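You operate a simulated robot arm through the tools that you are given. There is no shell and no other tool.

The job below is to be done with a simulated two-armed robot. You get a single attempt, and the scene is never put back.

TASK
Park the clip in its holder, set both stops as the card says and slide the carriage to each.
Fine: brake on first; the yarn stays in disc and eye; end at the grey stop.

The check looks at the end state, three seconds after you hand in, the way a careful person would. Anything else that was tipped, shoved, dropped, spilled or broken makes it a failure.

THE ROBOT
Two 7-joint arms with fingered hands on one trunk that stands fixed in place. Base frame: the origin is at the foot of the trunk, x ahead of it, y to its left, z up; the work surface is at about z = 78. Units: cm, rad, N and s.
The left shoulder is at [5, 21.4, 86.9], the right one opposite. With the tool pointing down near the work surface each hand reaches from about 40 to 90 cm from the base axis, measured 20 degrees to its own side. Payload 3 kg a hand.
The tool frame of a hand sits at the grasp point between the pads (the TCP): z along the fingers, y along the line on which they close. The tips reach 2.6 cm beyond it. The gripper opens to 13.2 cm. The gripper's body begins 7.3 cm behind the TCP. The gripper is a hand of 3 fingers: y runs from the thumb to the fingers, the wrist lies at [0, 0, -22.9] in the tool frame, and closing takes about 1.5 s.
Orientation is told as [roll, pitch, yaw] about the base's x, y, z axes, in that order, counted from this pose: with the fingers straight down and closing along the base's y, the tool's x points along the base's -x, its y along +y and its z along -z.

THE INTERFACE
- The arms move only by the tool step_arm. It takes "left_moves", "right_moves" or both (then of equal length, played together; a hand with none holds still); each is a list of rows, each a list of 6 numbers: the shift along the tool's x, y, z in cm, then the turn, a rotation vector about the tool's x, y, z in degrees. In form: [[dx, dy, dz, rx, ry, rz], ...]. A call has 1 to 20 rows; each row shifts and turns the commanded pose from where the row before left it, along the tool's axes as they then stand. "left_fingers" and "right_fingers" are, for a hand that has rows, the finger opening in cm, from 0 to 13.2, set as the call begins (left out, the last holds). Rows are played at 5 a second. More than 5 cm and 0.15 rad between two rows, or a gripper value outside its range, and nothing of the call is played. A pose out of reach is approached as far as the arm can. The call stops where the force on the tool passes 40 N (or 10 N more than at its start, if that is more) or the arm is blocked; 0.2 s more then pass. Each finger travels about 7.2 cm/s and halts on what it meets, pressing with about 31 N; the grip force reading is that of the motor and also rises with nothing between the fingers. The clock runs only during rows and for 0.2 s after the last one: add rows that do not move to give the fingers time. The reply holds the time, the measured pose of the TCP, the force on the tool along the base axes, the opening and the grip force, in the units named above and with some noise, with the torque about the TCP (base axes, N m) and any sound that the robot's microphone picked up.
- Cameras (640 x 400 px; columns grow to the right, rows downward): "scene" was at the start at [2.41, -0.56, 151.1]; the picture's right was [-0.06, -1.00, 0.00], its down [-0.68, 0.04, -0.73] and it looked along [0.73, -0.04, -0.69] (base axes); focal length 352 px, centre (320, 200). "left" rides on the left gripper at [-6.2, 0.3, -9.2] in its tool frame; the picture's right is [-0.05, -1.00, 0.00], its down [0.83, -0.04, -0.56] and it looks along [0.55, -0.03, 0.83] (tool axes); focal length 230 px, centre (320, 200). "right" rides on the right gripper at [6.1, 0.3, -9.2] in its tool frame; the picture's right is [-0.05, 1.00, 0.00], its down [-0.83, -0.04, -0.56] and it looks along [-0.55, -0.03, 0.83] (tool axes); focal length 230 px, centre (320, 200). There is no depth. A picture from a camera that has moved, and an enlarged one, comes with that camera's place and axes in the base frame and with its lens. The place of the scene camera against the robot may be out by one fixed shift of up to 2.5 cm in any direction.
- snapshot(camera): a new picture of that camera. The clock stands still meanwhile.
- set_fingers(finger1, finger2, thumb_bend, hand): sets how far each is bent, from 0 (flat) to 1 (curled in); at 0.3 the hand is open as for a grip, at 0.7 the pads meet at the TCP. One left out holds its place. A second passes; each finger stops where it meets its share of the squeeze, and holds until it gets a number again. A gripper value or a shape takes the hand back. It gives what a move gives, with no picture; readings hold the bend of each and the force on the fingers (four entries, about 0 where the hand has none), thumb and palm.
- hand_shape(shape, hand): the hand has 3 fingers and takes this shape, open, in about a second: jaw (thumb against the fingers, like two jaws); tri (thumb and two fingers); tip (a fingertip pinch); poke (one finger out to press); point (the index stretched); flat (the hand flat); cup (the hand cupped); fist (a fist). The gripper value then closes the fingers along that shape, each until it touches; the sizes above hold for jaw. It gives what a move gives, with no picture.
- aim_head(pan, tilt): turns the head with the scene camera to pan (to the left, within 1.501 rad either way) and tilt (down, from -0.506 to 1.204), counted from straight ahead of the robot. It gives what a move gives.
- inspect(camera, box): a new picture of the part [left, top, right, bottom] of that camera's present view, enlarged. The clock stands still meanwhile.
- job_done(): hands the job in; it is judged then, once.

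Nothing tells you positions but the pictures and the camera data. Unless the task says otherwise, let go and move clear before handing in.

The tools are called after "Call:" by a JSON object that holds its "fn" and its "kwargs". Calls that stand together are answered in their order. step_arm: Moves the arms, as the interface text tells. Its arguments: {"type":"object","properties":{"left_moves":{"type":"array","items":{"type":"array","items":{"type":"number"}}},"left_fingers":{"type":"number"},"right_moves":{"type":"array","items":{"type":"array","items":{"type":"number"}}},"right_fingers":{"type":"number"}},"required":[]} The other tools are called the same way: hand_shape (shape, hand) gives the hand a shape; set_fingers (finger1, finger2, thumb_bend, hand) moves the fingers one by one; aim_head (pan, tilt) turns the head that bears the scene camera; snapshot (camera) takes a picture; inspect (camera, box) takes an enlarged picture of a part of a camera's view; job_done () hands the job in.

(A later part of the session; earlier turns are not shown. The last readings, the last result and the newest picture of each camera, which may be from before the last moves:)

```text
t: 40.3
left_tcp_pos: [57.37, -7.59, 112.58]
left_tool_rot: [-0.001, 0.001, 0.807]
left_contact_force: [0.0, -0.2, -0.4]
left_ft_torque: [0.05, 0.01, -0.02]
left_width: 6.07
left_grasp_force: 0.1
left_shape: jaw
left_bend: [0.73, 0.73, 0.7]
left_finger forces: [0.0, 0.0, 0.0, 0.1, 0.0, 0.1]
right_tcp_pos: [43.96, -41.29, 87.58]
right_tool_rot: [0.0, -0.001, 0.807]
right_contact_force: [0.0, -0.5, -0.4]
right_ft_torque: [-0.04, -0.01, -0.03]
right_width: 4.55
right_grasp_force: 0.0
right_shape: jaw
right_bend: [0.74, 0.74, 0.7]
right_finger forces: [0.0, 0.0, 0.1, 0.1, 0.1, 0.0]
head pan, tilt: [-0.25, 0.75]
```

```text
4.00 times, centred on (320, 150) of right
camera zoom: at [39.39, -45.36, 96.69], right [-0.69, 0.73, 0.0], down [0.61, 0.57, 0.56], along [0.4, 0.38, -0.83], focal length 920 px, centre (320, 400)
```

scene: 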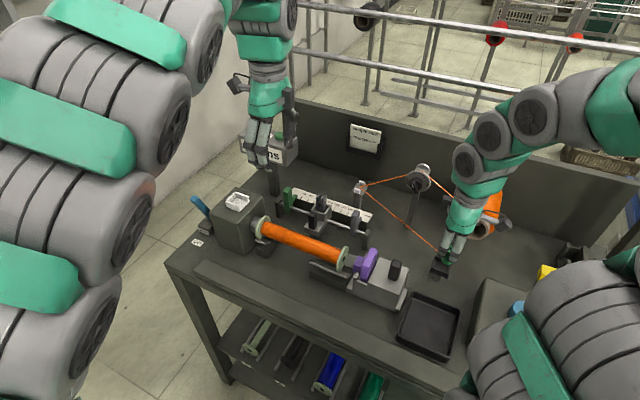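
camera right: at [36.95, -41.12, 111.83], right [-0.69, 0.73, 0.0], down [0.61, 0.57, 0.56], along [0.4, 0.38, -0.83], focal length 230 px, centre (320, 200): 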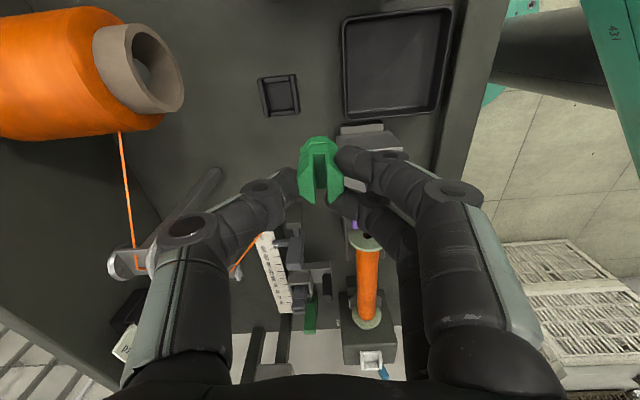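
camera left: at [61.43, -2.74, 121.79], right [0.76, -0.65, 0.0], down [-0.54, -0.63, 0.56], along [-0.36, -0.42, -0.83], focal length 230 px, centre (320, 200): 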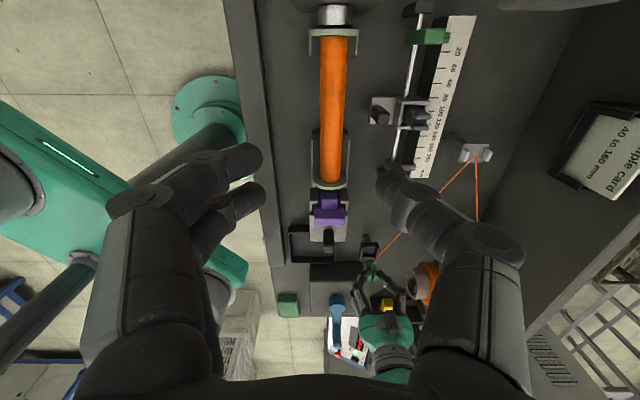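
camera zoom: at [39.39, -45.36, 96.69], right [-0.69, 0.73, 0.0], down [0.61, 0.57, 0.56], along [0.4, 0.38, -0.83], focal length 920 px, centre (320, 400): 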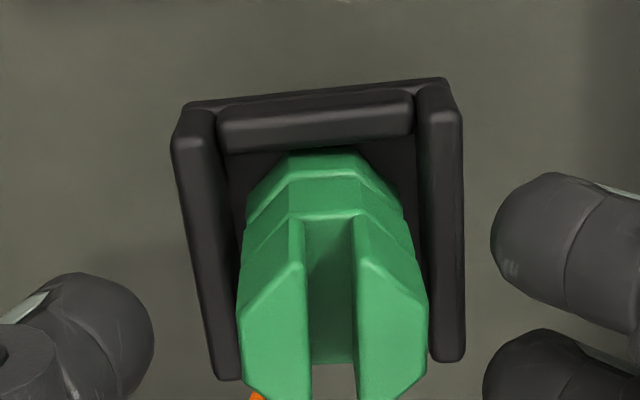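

The clip is standing in the holder on its own. I'll lift straight up and check from all cameras.

Call:
{"fn": "step_arm", "kwargs": {"right_moves": [[0, 0, -1, 0, 0, 0], [0, 0, -2, 0, 0, 0], [0, 0, -3.5, 0, 0, 0], [0, 0, -4.5, 0, 0, 0], [0, 0, -4.5, 0, 0, 0], [2.5, 2, -3.5, 0, 0, 0], [2.5, 2, 0, 0, 0, 0]]}}

Call:
{"fn": "inspect", "kwargs": {"camera": "scene", "box": [330, 150, 490, 290]}}

Call:
{"fn": "inspect", "kwargs": {"camera": "left", "box": [342, 225, 402, 285]}}

Call:
{"fn": "snapshot", "kwargs": {"camera": "right"}}

```text
t: 41.9
left_tcp_pos: [57.44, -7.47, 112.42]
left_tool_rot: [0.0, 0.001, 0.808]
left_contact_force: [-0.8, 0.1, -0.5]
left_ft_torque: [0.0, 0.0, 0.0]
left_width: 6.06
left_grasp_force: 0.1
left_shape: jaw
left_bend: [0.73, 0.73, 0.7]
left_finger forces: [0.0, 0.1, 0.0, 0.0, 0.1, 0.1]
right_tcp_pos: [37.62, -41.85, 106.47]
right_tool_rot: [0.0, 0.0, 0.808]
right_contact_force: [0.2, -0.2, 0.2]
right_ft_torque: [0.01, 0.01, -0.02]
right_width: 4.57
right_grasp_force: 0.0
right_shape: jaw
right_bend: [0.74, 0.74, 0.7]
right_finger forces: [0.1, 0.0, 0.1, 0.0, 0.0, 0.0]
head pan, tilt: [-0.25, 0.75]
```

```text
2.86 times, centred on (410, 220) of scene
camera zoom: at [2.18, -2.13, 151.14], right [-0.25, -0.97, 0.0], down [-0.66, 0.17, -0.73], along [0.71, -0.18, -0.68], focal length 1007 px, centre (63, 143)
```

zoom: 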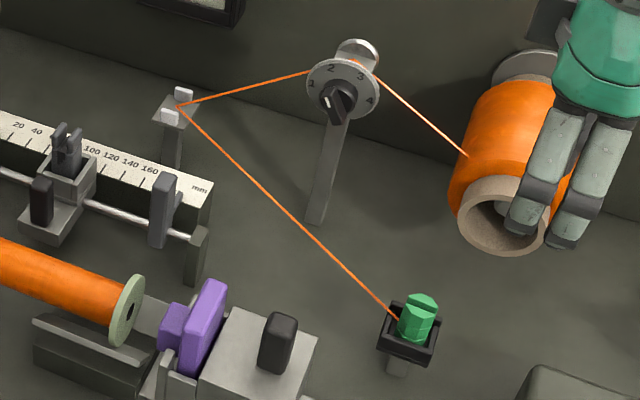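

```text
6.67 times, centred on (372, 255) of left
camera zoom: at [61.46, -2.69, 121.78], right [0.76, -0.65, 0.0], down [-0.54, -0.63, 0.56], along [-0.36, -0.42, -0.83], focal length 1534 px, centre (-27, -167)
```

zoom: 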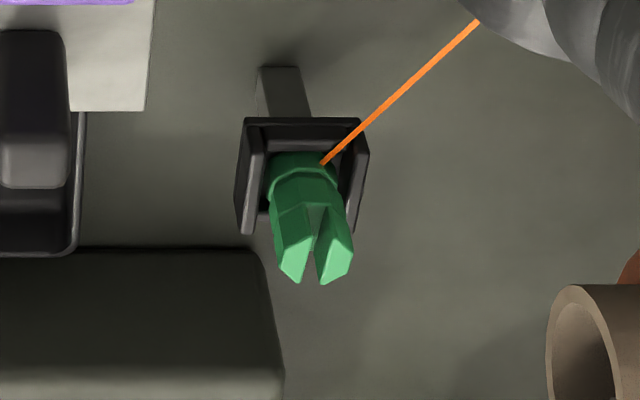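

```text
taken
camera right: at [33.21, -45.98, 115.73], right [-0.69, 0.73, 0.0], down [0.61, 0.57, 0.56], along [0.4, 0.38, -0.83], focal length 230 px, centre (320, 200)
```

right: 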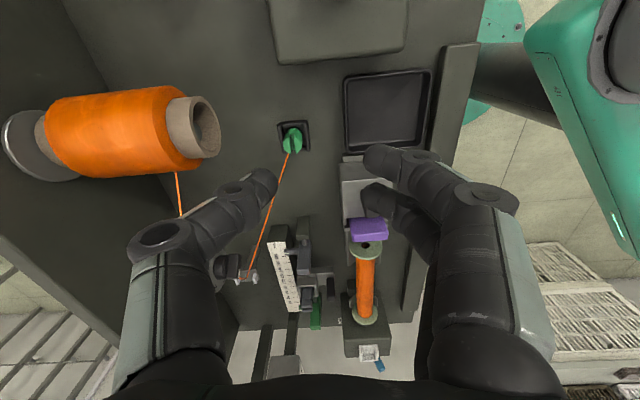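

The clip is parked and the yarn runs spool–disc–eye–clip, now clear of the rail. Next come the stops, so I'll take close views of the rail from both hands to measure positions.

Call:
{"fn": "inspect", "kwargs": {"camera": "left", "box": [360, 0, 480, 100]}}

Call:
{"fn": "inspect", "kwargs": {"camera": "left", "box": [360, 80, 480, 190]}}

Call:
{"fn": "inspect", "kwargs": {"camera": "right", "box": [255, 210, 345, 340]}}

Call:
{"fn": "inspect", "kwargs": {"camera": "scene", "box": [270, 175, 390, 250]}}

```text
4.00 times, centred on (420, 50) of left
camera zoom: at [61.46, -2.69, 121.78], right [0.76, -0.65, 0.0], down [-0.54, -0.63, 0.56], along [-0.36, -0.42, -0.83], focal length 920 px, centre (-80, 800)
```

zoom: 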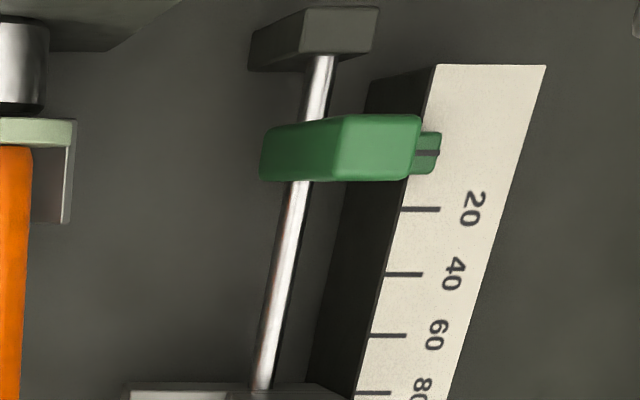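

```text
3.64 times, centred on (420, 135) of left
camera zoom: at [61.46, -2.69, 121.78], right [0.76, -0.65, 0.0], down [-0.54, -0.63, 0.56], along [-0.36, -0.42, -0.83], focal length 837 px, centre (-44, 436)
```

zoom: 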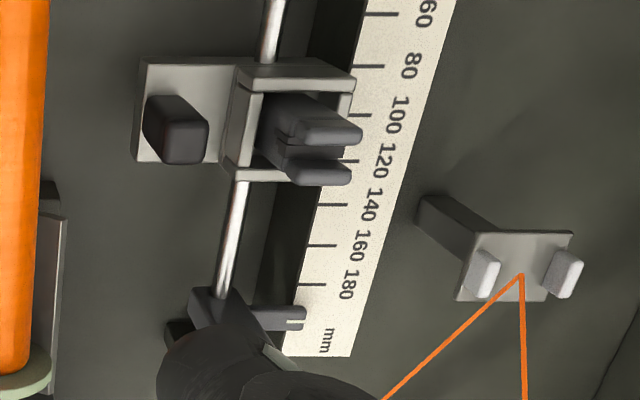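

```text
3.08 times, centred on (300, 275) of right
camera zoom: at [33.21, -45.98, 115.73], right [-0.69, 0.73, 0.0], down [0.61, 0.57, 0.56], along [0.4, 0.38, -0.83], focal length 708 px, centre (382, -31)
```

zoom: 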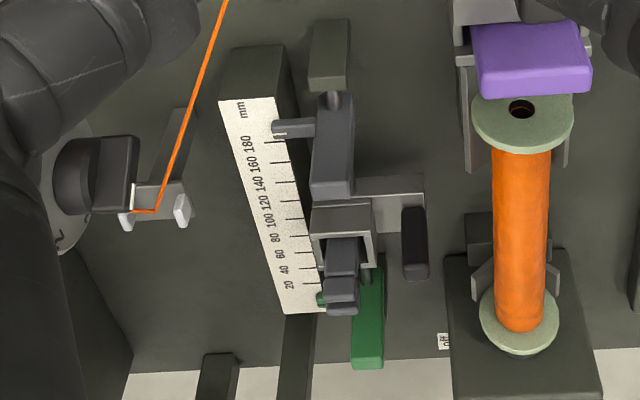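

```text
5.33 times, centred on (330, 212) of scene
camera zoom: at [2.18, -2.13, 151.14], right [-0.25, -0.97, 0.0], down [-0.66, 0.17, -0.73], along [0.71, -0.18, -0.68], focal length 1880 px, centre (267, 133)
```

zoom: 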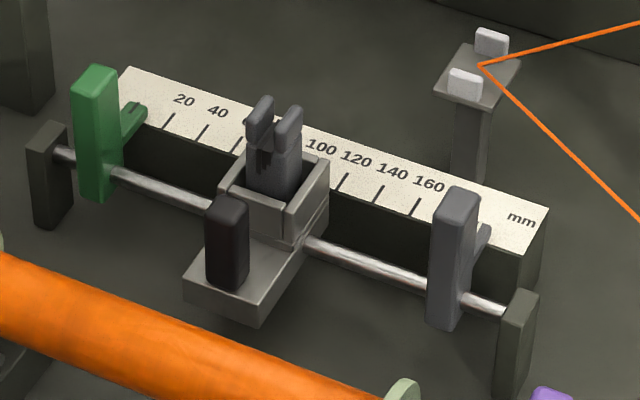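

The yarn is well clear. I put the green stop's top at (72.3, -10.7, 88.9), reading about 4 mm, and the grey stop's top at about (59.6, -25, 88.8), reading about 199 mm. I'll turn the right hand so it closes along the rail and move it above the grey stop, pulling the left hand back a bit.

Call:
{"fn": "step_arm", "kwargs": {"right_moves": [[0, 0, -1, 0, 0, 8], [0, 0, -1, 0, 0, 8], [0, 0, -1, 0, 0, 8], [0, 0, -1, 0, 0, 8], [0, 0, -1, 0, 0, 8], [0, 0, 0, 0, 0, 8], [0, 0, 0, 0, 0, 8], [0, 0, 0, 0, 0, 8], [0, 0, 0, 0, 0, 8], [0, 0, 0, 0, 0, 8], [0, 0, 0, 0, 0, 8]], "left_moves": [[-1.2, 1.1, -0.3, 0, 0, 0], [-1.2, 1.1, -0.3, 0, 0, 0], [-1.2, 1.1, -0.3, 0, 0, 0], [-1.2, 1.1, -0.3, 0, 0, 0], [-1.2, 1.1, -0.3, 0, 0, 0], [0, 0, 0, 0, 0, 0], [0, 0, 0, 0, 0, 0], [0, 0, 0, 0, 0, 0], [0, 0, 0, 0, 0, 0], [0, 0, 0, 0, 0, 0], [0, 0, 0, 0, 0, 0]]}}

Call:
{"fn": "snapshot", "kwargs": {"camera": "right"}}

Call:
{"fn": "snapshot", "kwargs": {"camera": "scene"}}

```text
t: 44.3
left_tcp_pos: [57.74, 0.9, 114.23]
left_tool_rot: [0.0, 0.002, 0.808]
left_contact_force: [0.3, -0.5, -0.2]
left_ft_torque: [0.01, 0.02, 0.02]
left_width: 6.04
left_grasp_force: 0.2
left_shape: jaw
left_bend: [0.73, 0.73, 0.7]
left_finger forces: [0.1, 0.1, 0.0, 0.0, 0.0, 0.1]
right_tcp_pos: [37.53, -41.88, 111.44]
right_tool_rot: [0.001, 0.001, -0.732]
right_contact_force: [-0.5, -0.1, -0.9]
right_ft_torque: [0.0, -0.03, 0.02]
right_width: 4.56
right_grasp_force: 0.1
right_shape: jaw
right_bend: [0.74, 0.74, 0.7]
right_finger forces: [0.0, 0.1, 0.1, 0.0, 0.1, 0.0]
head pan, tilt: [-0.25, 0.75]
```

```text
taken
camera right: at [33.22, -37.56, 120.68], right [0.71, 0.71, 0.0], down [0.59, -0.59, 0.56], along [0.39, -0.39, -0.83], focal length 230 px, centre (320, 200)
```

right: 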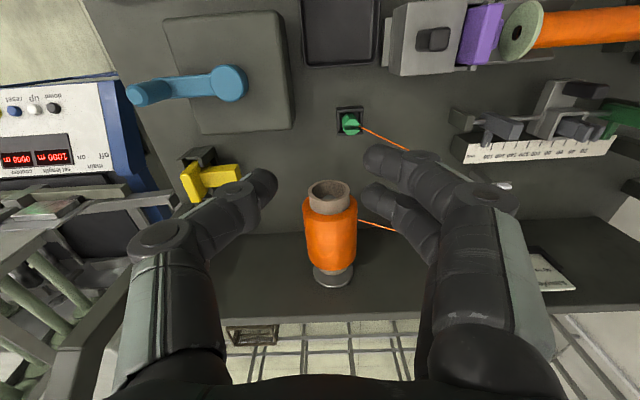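

```text
taken
```

scene: 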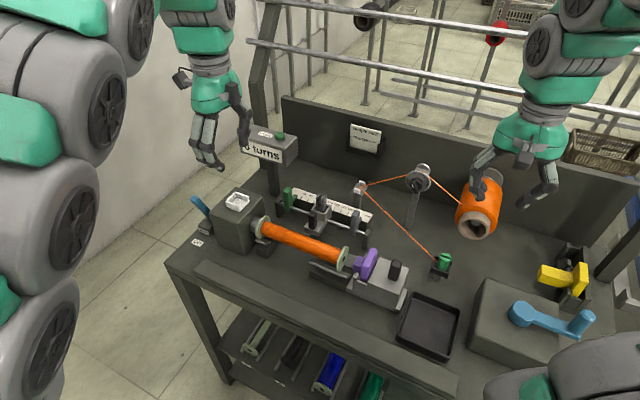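

Call:
{"fn": "step_arm", "kwargs": {"right_moves": [[-0.75, 3.9, 0, 0, 0, 0], [-0.75, 3.9, 0, 0, 0, 0], [-0.75, 3.9, 0, 0, 0, 0], [-0.75, 3.9, 0, 0, 0, 0], [-0.75, 3.9, 0, 0, 0, 0], [-0.75, 3.9, 1, 0, 0, 0], [-0.7, 3.8, 1, 0, 0, 0], [0, 0, 2, 0, 0, 0], [0, 0, 2, 0, 0, 0], [0, 0, 0, 0, 0, 0]], "right_fingers": 5}}

Call:
{"fn": "snapshot", "kwargs": {"camera": "right"}}

Call:
{"fn": "snapshot", "kwargs": {"camera": "left"}}

Call:
{"fn": "snapshot", "kwargs": {"camera": "scene"}}

```text
t: 46.5
left_tcp_pos: [57.76, 0.86, 114.13]
left_tool_rot: [-0.001, -0.001, 0.807]
left_contact_force: [0.5, -0.3, -0.4]
left_ft_torque: [-0.03, 0.03, -0.04]
left_width: 6.05
left_grasp_force: 0.0
left_shape: jaw
left_bend: [0.73, 0.73, 0.7]
left_finger forces: [0.0, 0.0, 0.0, 0.0, 0.1, 0.0]
right_tcp_pos: [59.28, -25.17, 105.44]
right_tool_rot: [-0.001, 0.0, -0.73]
right_contact_force: [0.1, -0.1, 0.3]
right_ft_torque: [-0.01, 0.01, 0.0]
right_width: 4.95
right_grasp_force: 0.0
right_shape: jaw
right_bend: [0.74, 0.74, 0.7]
right_finger forces: [0.0, 0.0, 0.0, 0.1, 0.0, 0.0]
head pan, tilt: [-0.25, 0.75]
```

```text
taken
camera right: at [55.05, -20.75, 114.62], right [0.7, 0.71, 0.0], down [0.59, -0.59, 0.56], along [0.39, -0.39, -0.83], focal length 230 px, centre (320, 200)
```

right: 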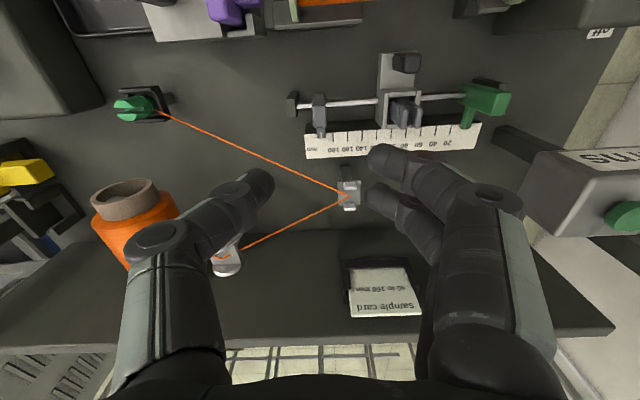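

```text
taken
camera left: at [61.9, 5.64, 123.4], right [0.76, -0.65, 0.0], down [-0.54, -0.63, 0.56], along [-0.36, -0.42, -0.83], focal length 230 px, centre (320, 200)
```

left: 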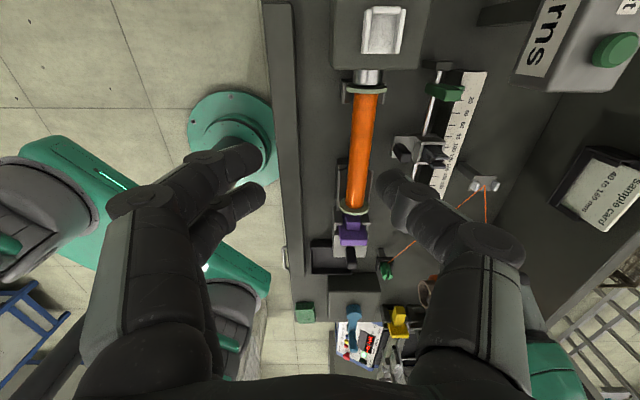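

```text
taken
```

scene: 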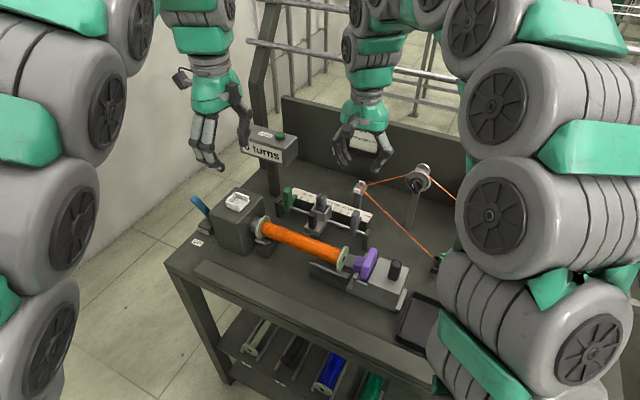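

The right hand is above the grey stop, with a square-on view of the ruler. I'll zoom to read the pointers.

Call:
{"fn": "inspect", "kwargs": {"camera": "right", "box": [280, 70, 400, 165]}}

Call:
{"fn": "inspect", "kwargs": {"camera": "right", "box": [390, 70, 520, 165]}}

```text
4.21 times, centred on (340, 118) of right
camera zoom: at [55.05, -20.75, 114.62], right [0.7, 0.71, 0.0], down [0.59, -0.59, 0.56], along [0.39, -0.39, -0.83], focal length 969 px, centre (236, 547)
```

zoom: 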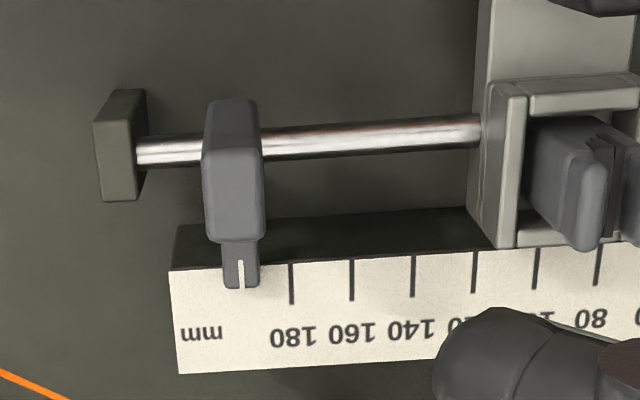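

```text
4.21 times, centred on (455, 118) of right
camera zoom: at [55.05, -20.75, 114.62], right [0.7, 0.71, 0.0], down [0.59, -0.59, 0.56], along [0.39, -0.39, -0.83], focal length 969 px, centre (-248, 547)
```

zoom: 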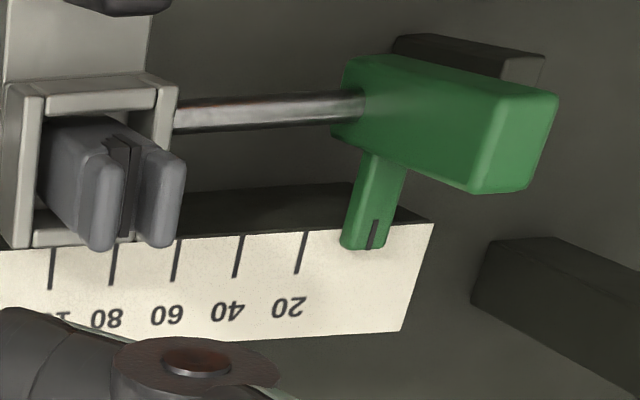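

Readings: grey is at about 196.4 mm, with an undistorted view there, and the rail is well aligned with the hand. The grey stop must go 3.64 cm toward the headstock. I'll lower the hand around it.

Call:
{"fn": "step_arm", "kwargs": {"right_moves": [[-0.4, 0, 4, 0, 0, 0], [0, 0, 4, 0, 0, 0], [0, 0, 4, 0, 0, 0], [0, 0, 2, 0, 0, 0], [0, 0, 0, 0, 0, 0]]}}

Call:
{"fn": "inspect", "kwargs": {"camera": "right", "box": [220, 80, 420, 220]}}

Call:
{"fn": "inspect", "kwargs": {"camera": "scene", "box": [310, 160, 410, 250]}}

```text
t: 47.7
left_tcp_pos: [57.73, 0.87, 114.1]
left_tool_rot: [0.002, 0.0, 0.806]
left_contact_force: [1.0, -0.1, -0.3]
left_ft_torque: [-0.01, 0.0, 0.01]
left_width: 6.05
left_grasp_force: 0.1
left_shape: jaw
left_bend: [0.73, 0.73, 0.7]
left_finger forces: [0.0, 0.1, 0.1, 0.1, 0.0, 0.0]
right_tcp_pos: [59.7, -25.5, 91.49]
right_tool_rot: [0.0, 0.001, -0.729]
right_contact_force: [0.7, -0.4, 0.5]
right_ft_torque: [0.01, -0.02, 0.03]
right_width: 4.98
right_grasp_force: 0.0
right_shape: jaw
right_bend: [0.74, 0.74, 0.7]
right_finger forces: [0.1, 0.0, 0.0, 0.0, 0.1, 0.0]
head pan, tilt: [-0.25, 0.75]
```

```text
2.86 times, centred on (320, 150) of right
camera zoom: at [55.4, -21.06, 100.7], right [0.7, 0.71, 0.0], down [0.59, -0.59, 0.56], along [0.4, -0.39, -0.83], focal length 657 px, centre (320, 343)
```

zoom: 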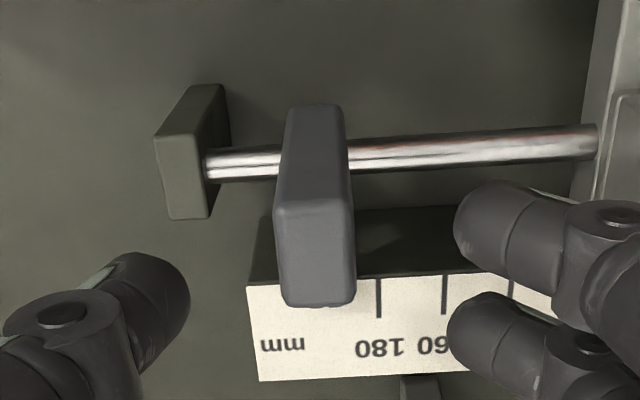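

```text
4.44 times, centred on (360, 205) of scene
camera zoom: at [2.18, -2.14, 151.14], right [-0.25, -0.97, 0.0], down [-0.66, 0.17, -0.73], along [0.71, -0.18, -0.68], focal length 1567 px, centre (142, 178)
```

zoom: 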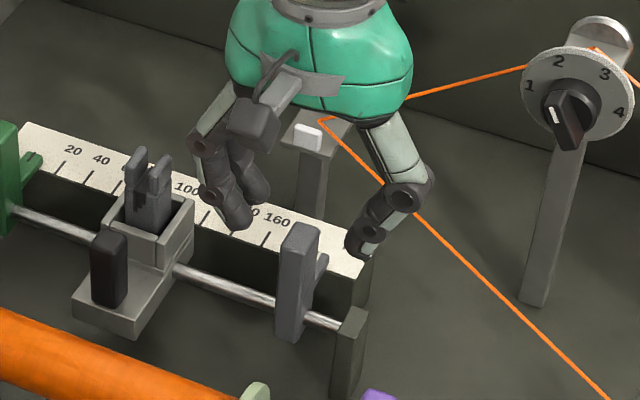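

The stop sits between thumb and fingers, slightly toward the ruler. I'll adjust, lower to TCP z≈88.7 and close on it.

Call:
{"fn": "step_arm", "kwargs": {"right_moves": [[-0.4, -0.1, 1.4, 0, 0, 0], [0, 0, 1.4, 0, 0, 0], [0, 0, 0, 0, 0, 0]]}}

Call:
{"fn": "inspect", "kwargs": {"camera": "right", "box": [220, 80, 420, 220]}}

Call:
{"fn": "inspect", "kwargs": {"camera": "scene", "box": [310, 160, 410, 250]}}

```text
t: 48.5
left_tcp_pos: [57.8, 0.83, 114.21]
left_tool_rot: [0.001, 0.001, 0.806]
left_contact_force: [0.5, -0.2, 0.0]
left_ft_torque: [0.01, -0.01, 0.01]
left_width: 6.06
left_grasp_force: 0.0
left_shape: jaw
left_bend: [0.73, 0.73, 0.7]
left_finger forces: [0.0, 0.1, 0.1, 0.1, 0.1, 0.1]
right_tcp_pos: [60.15, -26.05, 88.74]
right_tool_rot: [0.001, 0.0, -0.73]
right_contact_force: [0.2, -0.9, 0.3]
right_ft_torque: [0.01, 0.01, -0.01]
right_width: 4.96
right_grasp_force: 0.1
right_shape: jaw
right_bend: [0.74, 0.74, 0.7]
right_finger forces: [0.1, 0.0, 0.1, 0.0, 0.0, 0.0]
head pan, tilt: [-0.25, 0.75]
```

```text
2.86 times, centred on (320, 150) of right
camera zoom: at [55.8, -21.53, 97.94], right [0.7, 0.71, 0.0], down [0.59, -0.59, 0.56], along [0.39, -0.39, -0.83], focal length 657 px, centre (320, 343)
```

zoom: 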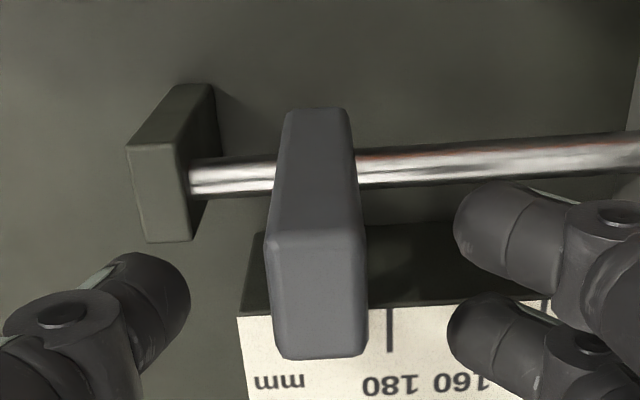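

```text
4.44 times, centred on (360, 205) of scene
camera zoom: at [2.18, -2.14, 151.14], right [-0.25, -0.97, 0.0], down [-0.66, 0.17, -0.73], along [0.71, -0.18, -0.68], focal length 1567 px, centre (142, 178)
```

zoom: 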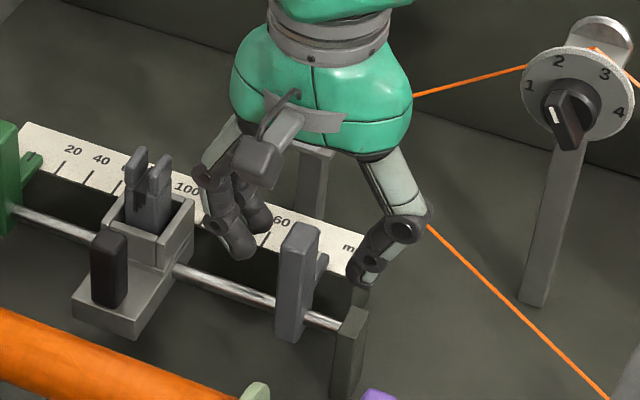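

Call:
{"fn": "step_arm", "kwargs": {"right_moves": [[0, 0, 0, 0, 0, 0], [0, 0, 0, 0, 0, 0], [0, 0, 0, 0, 0, 0], [0, 0, 0, 0, 0, 0], [0, 0, 0, 0, 0, 0], [0, 0, 0, 0, 0, 0]], "right_fingers": 1.0}}

Call:
{"fn": "inspect", "kwargs": {"camera": "right", "box": [220, 80, 420, 220]}}

Call:
{"fn": "inspect", "kwargs": {"camera": "scene", "box": [310, 160, 410, 250]}}

```text
t: 49.9
left_tcp_pos: [57.77, 0.85, 114.13]
left_tool_rot: [0.001, -0.002, 0.806]
left_contact_force: [0.8, 0.1, -0.4]
left_ft_torque: [-0.01, 0.03, -0.01]
left_width: 6.06
left_grasp_force: 0.1
left_shape: jaw
left_bend: [0.73, 0.73, 0.7]
left_finger forces: [0.1, 0.0, 0.0, 0.0, 0.0, 0.1]
right_tcp_pos: [60.11, -26.0, 88.59]
right_tool_rot: [0.001, -0.001, -0.731]
right_contact_force: [0.8, -0.8, -4.5]
right_ft_torque: [0.03, -0.04, -0.2]
right_width: 0.3
right_grasp_force: 31.1
right_shape: jaw
right_bend: [0.71, 0.65, 0.7]
right_finger forces: [17.0, 0.2, 0.0, 0.0, 24.6, 0.1]
head pan, tilt: [-0.25, 0.75]
```

```text
2.86 times, centred on (320, 150) of right
camera zoom: at [55.8, -21.52, 97.95], right [0.7, 0.71, 0.0], down [0.59, -0.59, 0.56], along [0.39, -0.39, -0.83], focal length 657 px, centre (320, 343)
```

zoom: 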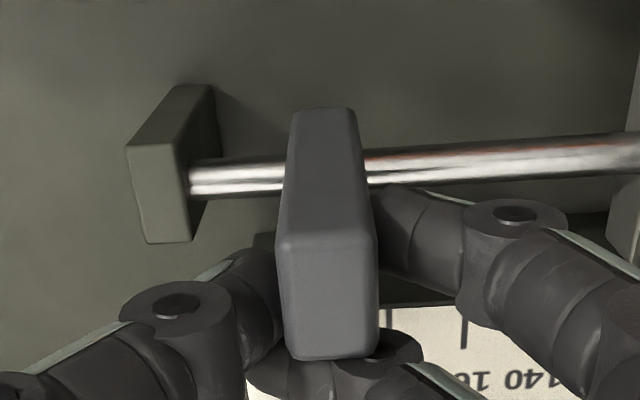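

```text
4.44 times, centred on (360, 205) of scene
camera zoom: at [2.19, -2.14, 151.14], right [-0.25, -0.97, 0.0], down [-0.66, 0.17, -0.73], along [0.71, -0.18, -0.68], focal length 1567 px, centre (142, 178)
```

zoom: 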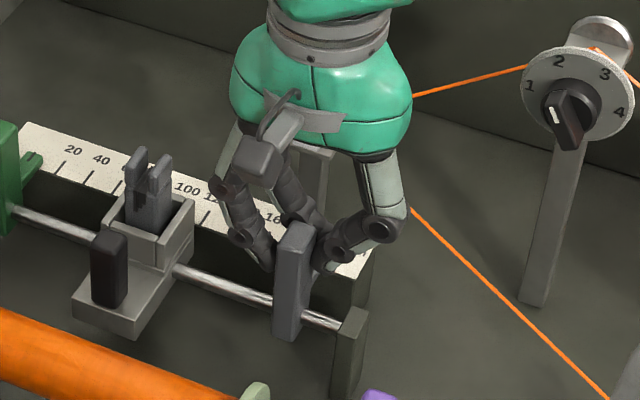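

The stop is held between one finger and the thumb, having shifted about 2 mm as they centred. I'll slide it 3 cm toward 160, then release and read.

Call:
{"fn": "step_arm", "kwargs": {"right_moves": [[0.01, 0.5, 0, 0, 0, 0], [0.01, 0.5, 0, 0, 0, 0], [0.01, 0.5, 0, 0, 0, 0], [0.01, 0.5, 0, 0, 0, 0], [0.01, 0.5, 0, 0, 0, 0], [0.01, 0.5, 0, 0, 0, 0], [0, 0, 0, 0, 0, 0]]}}

Call:
{"fn": "inspect", "kwargs": {"camera": "right", "box": [220, 80, 420, 220]}}

Call:
{"fn": "inspect", "kwargs": {"camera": "scene", "box": [310, 160, 410, 250]}}

Call:
{"fn": "inspect", "kwargs": {"camera": "left", "box": [380, 60, 500, 200]}}

```text
t: 51.5
left_tcp_pos: [57.73, 0.82, 114.16]
left_tool_rot: [0.001, 0.0, 0.809]
left_contact_force: [0.3, 0.8, 1.0]
left_ft_torque: [0.01, 0.0, -0.02]
left_width: 6.05
left_grasp_force: 0.1
left_shape: jaw
left_bend: [0.73, 0.73, 0.7]
left_finger forces: [0.0, 0.1, 0.1, 0.1, 0.0, 0.0]
right_tcp_pos: [62.12, -23.5, 88.73]
right_tool_rot: [0.001, 0.002, -0.729]
right_contact_force: [7.3, -6.9, -1.2]
right_ft_torque: [-0.02, -0.1, -0.22]
right_width: 0.28
right_grasp_force: 31.2
right_shape: jaw
right_bend: [0.71, 0.65, 0.7]
right_finger forces: [17.8, 1.3, 0.1, 0.0, 25.4, 0.0]
head pan, tilt: [-0.25, 0.75]
```

```text
2.86 times, centred on (320, 150) of right
camera zoom: at [57.84, -19.05, 97.91], right [0.7, 0.71, 0.0], down [0.59, -0.59, 0.56], along [0.4, -0.39, -0.83], focal length 657 px, centre (320, 343)
```

zoom: 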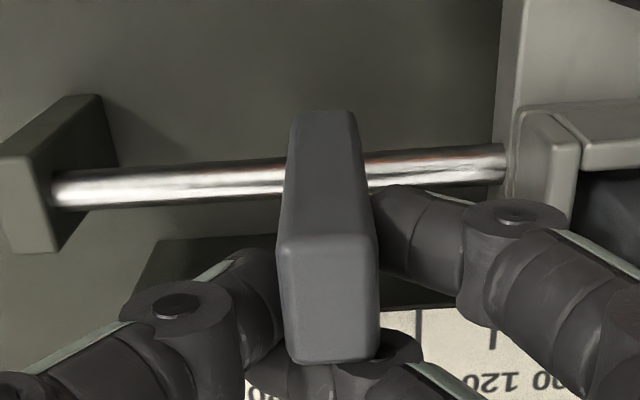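

```text
4.44 times, centred on (360, 205) of scene
camera zoom: at [2.19, -2.15, 151.14], right [-0.25, -0.97, 0.0], down [-0.66, 0.17, -0.73], along [0.71, -0.18, -0.68], focal length 1567 px, centre (142, 178)
```

zoom: 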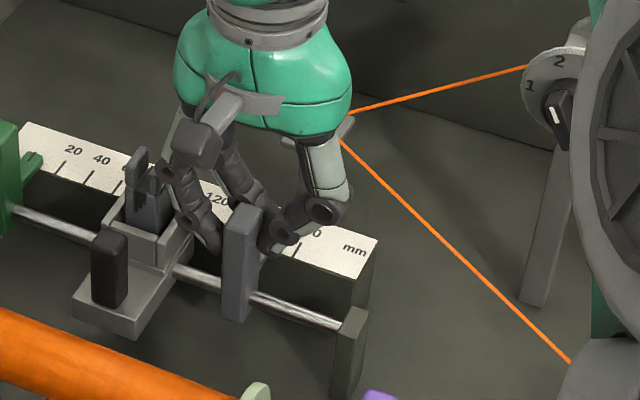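

```text
2.86 times, centred on (440, 130) of left
camera zoom: at [61.91, 5.65, 123.4], right [0.76, -0.65, 0.0], down [-0.54, -0.63, 0.56], along [-0.36, -0.42, -0.83], focal length 657 px, centre (-23, 400)
```

zoom: 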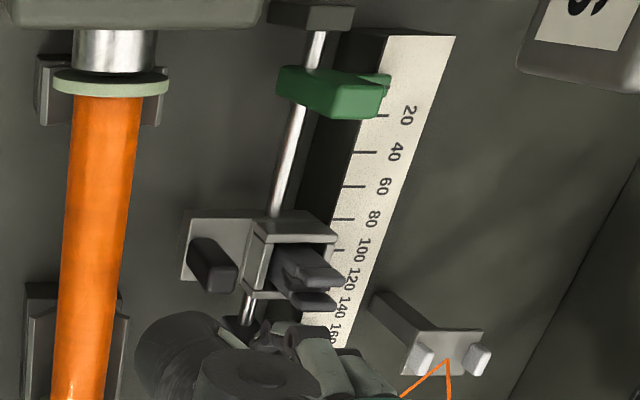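

The slide works and the reading is about 165. I'll move 0.45 cm more, then release and lift to read precisely.

Call:
{"fn": "step_arm", "kwargs": {"right_moves": [[0, 0.15, 0, 0, 0, 0], [0, 0.15, 0, 0, 0, 0], [0, 0.15, 0, 0, 0, 0], [0, 0, 0, 0, 0, 0], [0, 0, 0, 0, 0, 0]]}}

Call:
{"fn": "step_arm", "kwargs": {"right_moves": [[0, 0, 0, 0, 0, 0], [0, 0, 0, 0, 0, 0], [0, 0, 0, 0, 0, 0], [0, 0, 0, 0, 0, 0]], "right_fingers": 5}}

Call:
{"fn": "step_arm", "kwargs": {"right_moves": [[0, 0, -3, 0, 0, 0], [0, 0, -4, 0, 0, 0], [0, 0, -4, 0, 0, 0], [0, 0, -4, 0, 0, 0], [0, 0, 0, 0, 0, 0]]}}

Call:
{"fn": "inspect", "kwargs": {"camera": "right", "box": [280, 70, 400, 165]}}

```text
t: 52.7
left_tcp_pos: [57.68, 0.85, 114.14]
left_tool_rot: [0.001, 0.0, 0.806]
left_contact_force: [1.7, 0.4, -0.4]
left_ft_torque: [0.01, 0.0, 0.03]
left_width: 6.04
left_grasp_force: 0.0
left_shape: jaw
left_bend: [0.73, 0.73, 0.7]
left_finger forces: [0.0, 0.0, 0.1, 0.0, 0.0, 0.0]
right_tcp_pos: [62.31, -23.27, 88.68]
right_tool_rot: [0.0, -0.002, -0.731]
right_contact_force: [13.9, -13.8, 0.4]
right_ft_torque: [-0.15, -0.25, -0.25]
right_width: 0.31
right_grasp_force: 31.0
right_shape: jaw
right_bend: [0.71, 0.65, 0.7]
right_finger forces: [17.7, 2.7, 0.0, 0.0, 25.9, 0.0]
head pan, tilt: [-0.25, 0.75]
```

```text
t: 53.7
left_tcp_pos: [57.79, 0.83, 114.26]
left_tool_rot: [0.0, -0.001, 0.806]
left_contact_force: [-0.6, -0.2, 0.1]
left_ft_torque: [-0.02, -0.01, -0.03]
left_width: 6.04
left_grasp_force: 0.2
left_shape: jaw
left_bend: [0.73, 0.73, 0.7]
left_finger forces: [0.0, 0.1, 0.0, 0.0, 0.0, 0.1]
right_tcp_pos: [62.39, -23.12, 88.6]
right_tool_rot: [0.0, 0.001, -0.731]
right_contact_force: [-0.3, -0.4, 0.0]
right_ft_torque: [0.01, -0.02, 0.0]
right_width: 4.94
right_grasp_force: 0.0
right_shape: jaw
right_bend: [0.74, 0.73, 0.7]
right_finger forces: [0.0, 0.1, 0.0, 0.0, 0.0, 0.0]
head pan, tilt: [-0.25, 0.75]
```

```text
t: 54.9
left_tcp_pos: [57.76, 0.89, 114.2]
left_tool_rot: [0.0, 0.001, 0.807]
left_contact_force: [-0.3, -0.2, 0.3]
left_ft_torque: [-0.03, 0.02, 0.03]
left_width: 6.04
left_grasp_force: 0.0
left_shape: jaw
left_bend: [0.73, 0.73, 0.7]
left_finger forces: [0.0, 0.1, 0.0, 0.0, 0.0, 0.0]
right_tcp_pos: [62.28, -23.35, 103.53]
right_tool_rot: [-0.001, 0.002, -0.73]
right_contact_force: [0.1, 0.1, -0.1]
right_ft_torque: [0.02, 0.02, 0.0]
right_width: 4.95
right_grasp_force: 0.1
right_shape: jaw
right_bend: [0.74, 0.73, 0.7]
right_finger forces: [0.0, 0.1, 0.1, 0.0, 0.0, 0.0]
head pan, tilt: [-0.25, 0.75]
```

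```text
4.21 times, centred on (340, 118) of right
camera zoom: at [58.02, -18.89, 112.83], right [0.7, 0.71, 0.0], down [0.59, -0.59, 0.55], along [0.39, -0.39, -0.83], focal length 969 px, centre (236, 547)
```

zoom: 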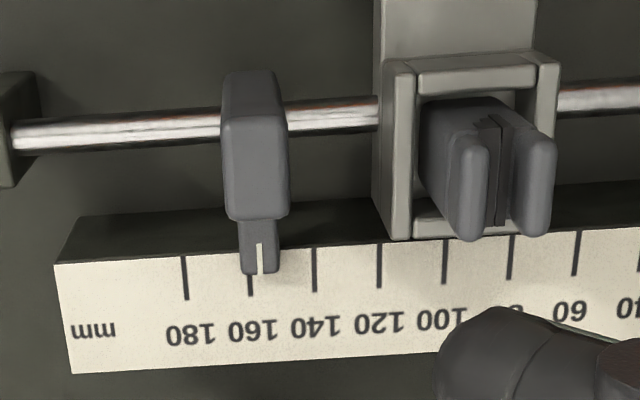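

Call:
{"fn": "inspect", "kwargs": {"camera": "right", "box": [315, 110, 365, 150]}}

```text
10.00 times, centred on (340, 130) of right
camera zoom: at [58.02, -18.89, 112.83], right [0.7, 0.71, 0.0], down [0.59, -0.59, 0.55], along [0.39, -0.39, -0.83], focal length 2301 px, centre (120, 900)
```

zoom: 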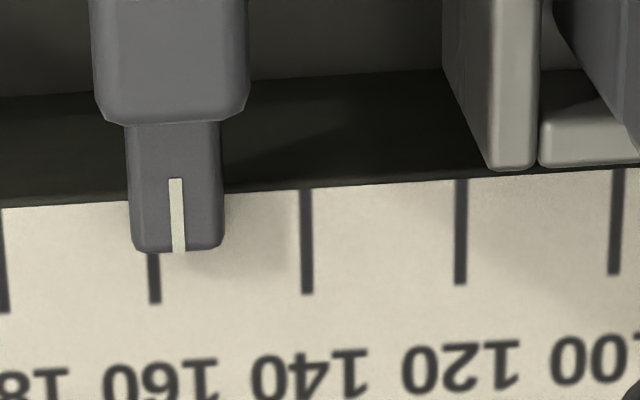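

The zoom reads the grey stop at about 156.7 mm, so the release nudged it. I'll push it back about 3.3 mm with the fingers, using finger-force readings to find contact. First I'll lower the hand again, straddling it and better centred.

Call:
{"fn": "step_arm", "kwargs": {"right_moves": [[0.7, 0, 4, 0, 0, 0], [0, 0, 4, 0, 0, 0], [0, 0, 4, 0, 0, 0], [0, 0, 3, 0, 0, 0], [0, 0, 0, 0, 0, 0]]}}

Call:
{"fn": "inspect", "kwargs": {"camera": "right", "box": [220, 80, 420, 220]}}

Call:
{"fn": "step_arm", "kwargs": {"right_moves": [[0, -0.2, 0, 0, 0, 0], [0, -0.2, 0, 0, 0, 0], [0, 0, 0, 0, 0, 0]]}}

```text
t: 56.1
left_tcp_pos: [57.8, 0.81, 114.16]
left_tool_rot: [-0.001, -0.001, 0.807]
left_contact_force: [0.5, 0.2, -0.6]
left_ft_torque: [0.03, 0.03, 0.0]
left_width: 6.05
left_grasp_force: 0.0
left_shape: jaw
left_bend: [0.73, 0.73, 0.7]
left_finger forces: [0.0, 0.0, 0.0, 0.0, 0.1, 0.0]
right_tcp_pos: [61.66, -22.63, 88.8]
right_tool_rot: [-0.001, -0.001, -0.728]
right_contact_force: [-0.1, -0.1, -0.8]
right_ft_torque: [-0.03, -0.04, 0.0]
right_width: 4.95
right_grasp_force: 0.0
right_shape: jaw
right_bend: [0.74, 0.74, 0.7]
right_finger forces: [0.0, 0.0, 0.1, 0.0, 0.0, 0.1]
head pan, tilt: [-0.25, 0.75]
```

```text
2.86 times, centred on (320, 150) of right
camera zoom: at [57.4, -18.28, 98.0], right [0.7, 0.71, 0.0], down [0.59, -0.59, 0.55], along [0.39, -0.39, -0.83], focal length 657 px, centre (320, 343)
```

zoom: 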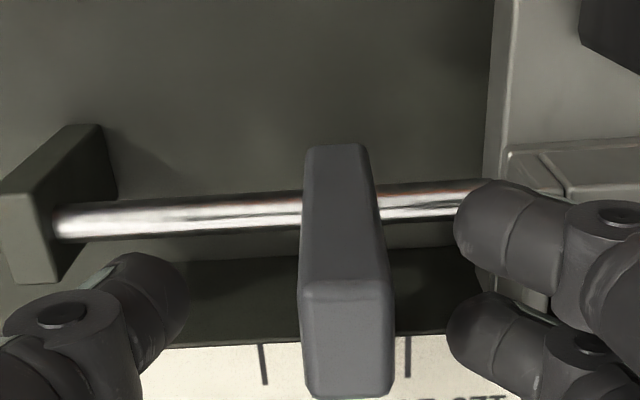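

```text
t: 56.9
left_tcp_pos: [57.78, 0.86, 114.18]
left_tool_rot: [0.0, 0.0, 0.807]
left_contact_force: [0.2, 0.1, 0.0]
left_ft_torque: [-0.02, 0.02, -0.04]
left_width: 6.05
left_grasp_force: 0.1
left_shape: jaw
left_bend: [0.73, 0.73, 0.7]
left_finger forces: [0.0, 0.0, 0.0, 0.0, 0.0, 0.0]
right_tcp_pos: [61.51, -23.08, 88.76]
right_tool_rot: [0.0, 0.0, -0.729]
right_contact_force: [0.1, -0.3, -0.6]
right_ft_torque: [-0.01, 0.01, -0.01]
right_width: 4.97
right_grasp_force: 0.1
right_shape: jaw
right_bend: [0.74, 0.74, 0.7]
right_finger forces: [0.0, 0.0, 0.1, 0.1, 0.0, 0.0]
head pan, tilt: [-0.25, 0.75]
```

Call:
{"fn": "step_arm", "kwargs": {"right_moves": [[0, -0.2, 0, 0, 0, 0], [0, -0.2, 0, 0, 0, 0], [0, -0.1, 0, 0, 0, 0], [0, 0, 0, 0, 0, 0]]}}

Call:
{"fn": "inspect", "kwargs": {"camera": "right", "box": [220, 80, 420, 220]}}

```text
t: 57.9
left_tcp_pos: [57.76, 0.78, 114.11]
left_tool_rot: [0.0, -0.001, 0.805]
left_contact_force: [0.9, 0.1, 0.5]
left_ft_torque: [0.02, -0.02, -0.02]
left_width: 6.05
left_grasp_force: 0.1
left_shape: jaw
left_bend: [0.73, 0.73, 0.7]
left_finger forces: [0.1, 0.0, 0.0, 0.1, 0.0, 0.0]
right_tcp_pos: [61.27, -23.43, 88.59]
right_tool_rot: [-0.001, 0.0, -0.729]
right_contact_force: [-0.5, 0.0, 0.1]
right_ft_torque: [0.01, -0.01, 0.02]
right_width: 4.98
right_grasp_force: 0.1
right_shape: jaw
right_bend: [0.74, 0.74, 0.7]
right_finger forces: [0.1, 0.0, 0.0, 0.1, 0.0, 0.1]
head pan, tilt: [-0.25, 0.75]
```

```text
2.86 times, centred on (320, 150) of right
camera zoom: at [56.82, -18.99, 97.9], right [0.7, 0.71, 0.0], down [0.59, -0.59, 0.56], along [0.39, -0.39, -0.83], focal length 657 px, centre (320, 343)
```

zoom: 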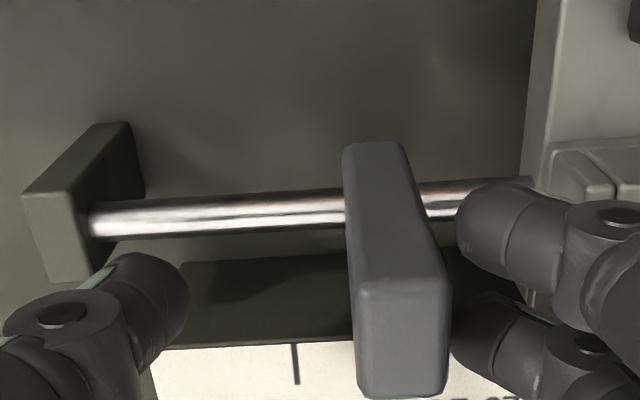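

Call:
{"fn": "step_arm", "kwargs": {"right_moves": [[0, -0.1, 0, 0, 0, 0], [0, -0.1, 0, 0, 0, 0], [0, 0, 0, 0, 0, 0]]}}

Call:
{"fn": "step_arm", "kwargs": {"right_moves": [[0, -0.1, 0, 0, 0, 0], [0, 0, 0, 0, 0, 0]]}}

Call:
{"fn": "step_arm", "kwargs": {"right_moves": [[0, -0.1, 0, 0, 0, 0], [0, 0, 0, 0, 0, 0]]}}

```text
t: 58.7
left_tcp_pos: [57.74, 0.89, 114.24]
left_tool_rot: [-0.001, -0.001, 0.806]
left_contact_force: [-0.4, -0.1, 0.2]
left_ft_torque: [0.04, 0.01, -0.01]
left_width: 6.07
left_grasp_force: 0.1
left_shape: jaw
left_bend: [0.73, 0.73, 0.7]
left_finger forces: [0.0, 0.0, 0.1, 0.0, 0.0, 0.0]
right_tcp_pos: [60.96, -23.62, 88.63]
right_tool_rot: [0.001, 0.001, -0.729]
right_contact_force: [0.1, 0.1, -0.3]
right_ft_torque: [0.0, 0.0, -0.01]
right_width: 4.97
right_grasp_force: 0.1
right_shape: jaw
right_bend: [0.74, 0.74, 0.7]
right_finger forces: [0.0, 0.1, 0.0, 0.1, 0.1, 0.0]
head pan, tilt: [-0.25, 0.75]
```

```text
t: 59.3
left_tcp_pos: [57.83, 0.83, 114.23]
left_tool_rot: [0.002, -0.001, 0.808]
left_contact_force: [0.0, -0.3, -1.1]
left_ft_torque: [-0.05, 0.01, 0.04]
left_width: 6.06
left_grasp_force: 0.1
left_shape: jaw
left_bend: [0.73, 0.73, 0.7]
left_finger forces: [0.0, 0.0, 0.0, 0.0, 0.0, 0.1]
right_tcp_pos: [60.88, -23.77, 88.73]
right_tool_rot: [0.0, 0.0, -0.73]
right_contact_force: [0.1, 0.1, -0.4]
right_ft_torque: [0.02, -0.01, 0.04]
right_width: 4.99
right_grasp_force: 0.1
right_shape: jaw
right_bend: [0.74, 0.74, 0.7]
right_finger forces: [0.1, 0.1, 0.0, 0.0, 0.0, 0.0]
head pan, tilt: [-0.25, 0.75]
```

```text
t: 59.9
left_tcp_pos: [57.68, 0.78, 114.15]
left_tool_rot: [0.001, 0.001, 0.805]
left_contact_force: [0.5, 0.0, 0.4]
left_ft_torque: [0.01, 0.02, 0.0]
left_width: 6.06
left_grasp_force: 0.0
left_shape: jaw
left_bend: [0.73, 0.73, 0.7]
left_finger forces: [0.0, 0.0, 0.0, 0.0, 0.0, 0.0]
right_tcp_pos: [61.07, -23.73, 88.73]
right_tool_rot: [0.0, -0.001, -0.728]
right_contact_force: [0.6, -0.4, -0.3]
right_ft_torque: [0.0, 0.01, -0.01]
right_width: 4.96
right_grasp_force: 0.1
right_shape: jaw
right_bend: [0.74, 0.74, 0.7]
right_finger forces: [0.0, 0.0, 0.0, 0.1, 0.1, 0.0]
head pan, tilt: [-0.25, 0.75]
```

Call:
{"fn": "inspect", "kwargs": {"camera": "right", "box": [220, 80, 420, 220]}}

Call:
{"fn": "inspect", "kwargs": {"camera": "left", "box": [400, 120, 500, 200]}}

Call:
{"fn": "inspect", "kwargs": {"camera": "scene", "box": [310, 170, 390, 240]}}

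```text
2.86 times, centred on (320, 150) of right
camera zoom: at [56.65, -19.19, 97.86], right [0.7, 0.71, 0.0], down [0.59, -0.59, 0.56], along [0.39, -0.39, -0.83], focal length 657 px, centre (320, 343)
```

zoom: 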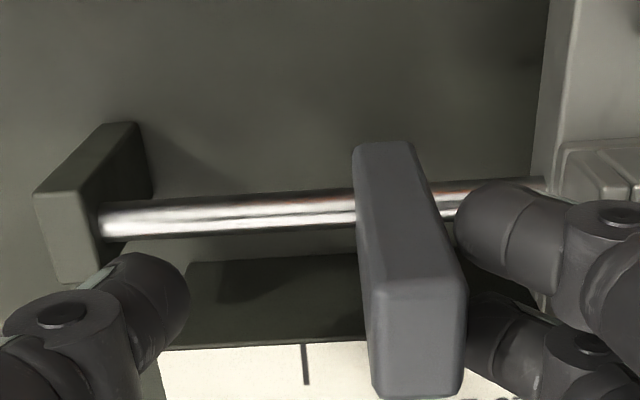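

```text
5.00 times, centred on (450, 160) of left
camera zoom: at [61.9, 5.64, 123.4], right [0.76, -0.65, 0.0], down [-0.54, -0.63, 0.56], along [-0.36, -0.42, -0.83], focal length 1150 px, centre (-330, 400)
```

zoom: 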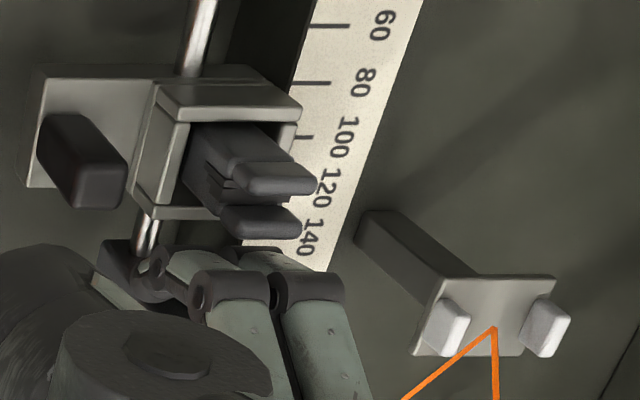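

```text
5.71 times, centred on (350, 205) of scene
camera zoom: at [2.18, -2.14, 151.14], right [-0.25, -0.97, 0.0], down [-0.66, 0.17, -0.73], along [0.71, -0.18, -0.68], focal length 2014 px, centre (149, 171)
```

zoom: 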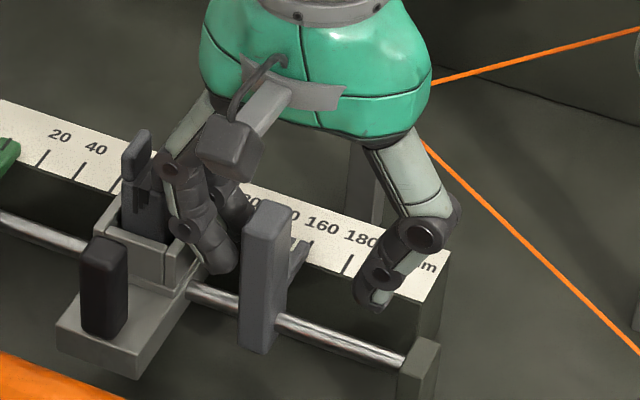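

Call:
{"fn": "step_arm", "kwargs": {"right_moves": [[0, -0.1, 0, 0, 0, 0], [0, 0, 0, 0, 0, 0]]}}

Call:
{"fn": "step_arm", "kwargs": {"right_moves": [[0, -0.1, 0, 0, 0, 0], [0, 0, 0, 0, 0, 0]]}}

Call:
{"fn": "step_arm", "kwargs": {"right_moves": [[0, -0.1, 0, 0, 0, 0], [0, 0, 0, 0, 0, 0]]}}

```text
t: 60.5
left_tcp_pos: [57.73, 0.9, 114.08]
left_tool_rot: [0.0, -0.001, 0.807]
left_contact_force: [0.4, -0.1, -0.6]
left_ft_torque: [0.0, 0.03, -0.02]
left_width: 6.05
left_grasp_force: 0.1
left_shape: jaw
left_bend: [0.73, 0.73, 0.7]
left_finger forces: [0.0, 0.0, 0.0, 0.1, 0.0, 0.1]
right_tcp_pos: [60.96, -23.63, 88.62]
right_tool_rot: [0.0, 0.001, -0.73]
right_contact_force: [-0.2, 0.9, 0.5]
right_ft_torque: [-0.02, 0.04, 0.0]
right_width: 5.0
right_grasp_force: 0.1
right_shape: jaw
right_bend: [0.73, 0.73, 0.7]
right_finger forces: [0.1, 0.1, 0.0, 0.0, 0.1, 0.0]
head pan, tilt: [-0.25, 0.75]
```

```text
t: 61.1
left_tcp_pos: [57.79, 0.83, 114.22]
left_tool_rot: [0.001, 0.001, 0.807]
left_contact_force: [-1.0, -0.3, -0.5]
left_ft_torque: [-0.02, 0.0, 0.02]
left_width: 6.05
left_grasp_force: 0.0
left_shape: jaw
left_bend: [0.73, 0.73, 0.7]
left_finger forces: [0.0, 0.1, 0.0, 0.0, 0.0, 0.0]
right_tcp_pos: [60.8, -23.88, 88.62]
right_tool_rot: [-0.001, 0.0, -0.731]
right_contact_force: [0.6, -0.1, -0.7]
right_ft_torque: [0.0, 0.0, 0.0]
right_width: 5.01
right_grasp_force: 0.1
right_shape: jaw
right_bend: [0.73, 0.73, 0.7]
right_finger forces: [0.3, 0.4, 0.1, 0.0, 0.1, 0.0]
head pan, tilt: [-0.25, 0.75]
```

```text
t: 61.7
left_tcp_pos: [57.78, 0.85, 114.11]
left_tool_rot: [0.001, 0.001, 0.807]
left_contact_force: [-0.4, 0.0, 0.1]
left_ft_torque: [0.0, 0.06, 0.01]
left_width: 6.03
left_grasp_force: 0.1
left_shape: jaw
left_bend: [0.73, 0.73, 0.7]
left_finger forces: [0.0, 0.0, 0.0, 0.0, 0.0, 0.0]
right_tcp_pos: [60.73, -23.92, 88.53]
right_tool_rot: [0.0, -0.002, -0.73]
right_contact_force: [0.3, -0.2, 0.5]
right_ft_torque: [0.02, -0.01, 0.0]
right_width: 5.05
right_grasp_force: 0.1
right_shape: jaw
right_bend: [0.73, 0.73, 0.7]
right_finger forces: [0.3, 0.4, 0.0, 0.1, 0.1, 0.0]
head pan, tilt: [-0.25, 0.75]
```

Light contact now. I'll back off, lift and read.

Call:
{"fn": "step_arm", "kwargs": {"right_moves": [[0, 0.6, 0, 0, 0, 0], [0, 0, -3, 0, 0, 0], [0, 0, -4, 0, 0, 0], [0, 0, -4, 0, 0, 0], [0, 0, -4, 0, 0, 0], [0, 0, 0, 0, 0, 0]]}}

Call:
{"fn": "inspect", "kwargs": {"camera": "right", "box": [315, 100, 375, 150]}}

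```text
t: 63.1
left_tcp_pos: [57.78, 0.84, 114.05]
left_tool_rot: [0.0, 0.0, 0.807]
left_contact_force: [-1.0, 0.6, -0.5]
left_ft_torque: [0.01, -0.02, -0.01]
left_width: 6.05
left_grasp_force: 0.1
left_shape: jaw
left_bend: [0.73, 0.73, 0.7]
left_finger forces: [0.0, 0.0, 0.0, 0.0, 0.0, 0.1]
right_tcp_pos: [61.07, -23.51, 103.57]
right_tool_rot: [0.0, -0.001, -0.727]
right_contact_force: [0.5, 0.4, 0.1]
right_ft_torque: [0.02, 0.02, 0.0]
right_width: 4.98
right_grasp_force: 0.0
right_shape: jaw
right_bend: [0.73, 0.73, 0.7]
right_finger forces: [0.0, 0.1, 0.1, 0.1, 0.0, 0.1]
head pan, tilt: [-0.25, 0.75]
```

```text
8.00 times, centred on (345, 125) of right
camera zoom: at [56.77, -19.07, 112.78], right [0.7, 0.71, 0.0], down [0.59, -0.59, 0.56], along [0.4, -0.39, -0.83], focal length 1841 px, centre (120, 800)
```

zoom: 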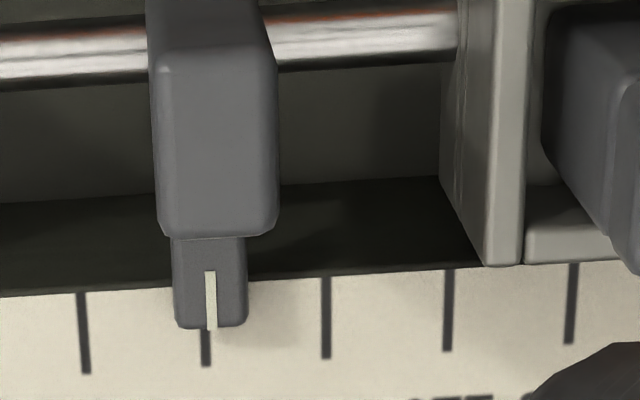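

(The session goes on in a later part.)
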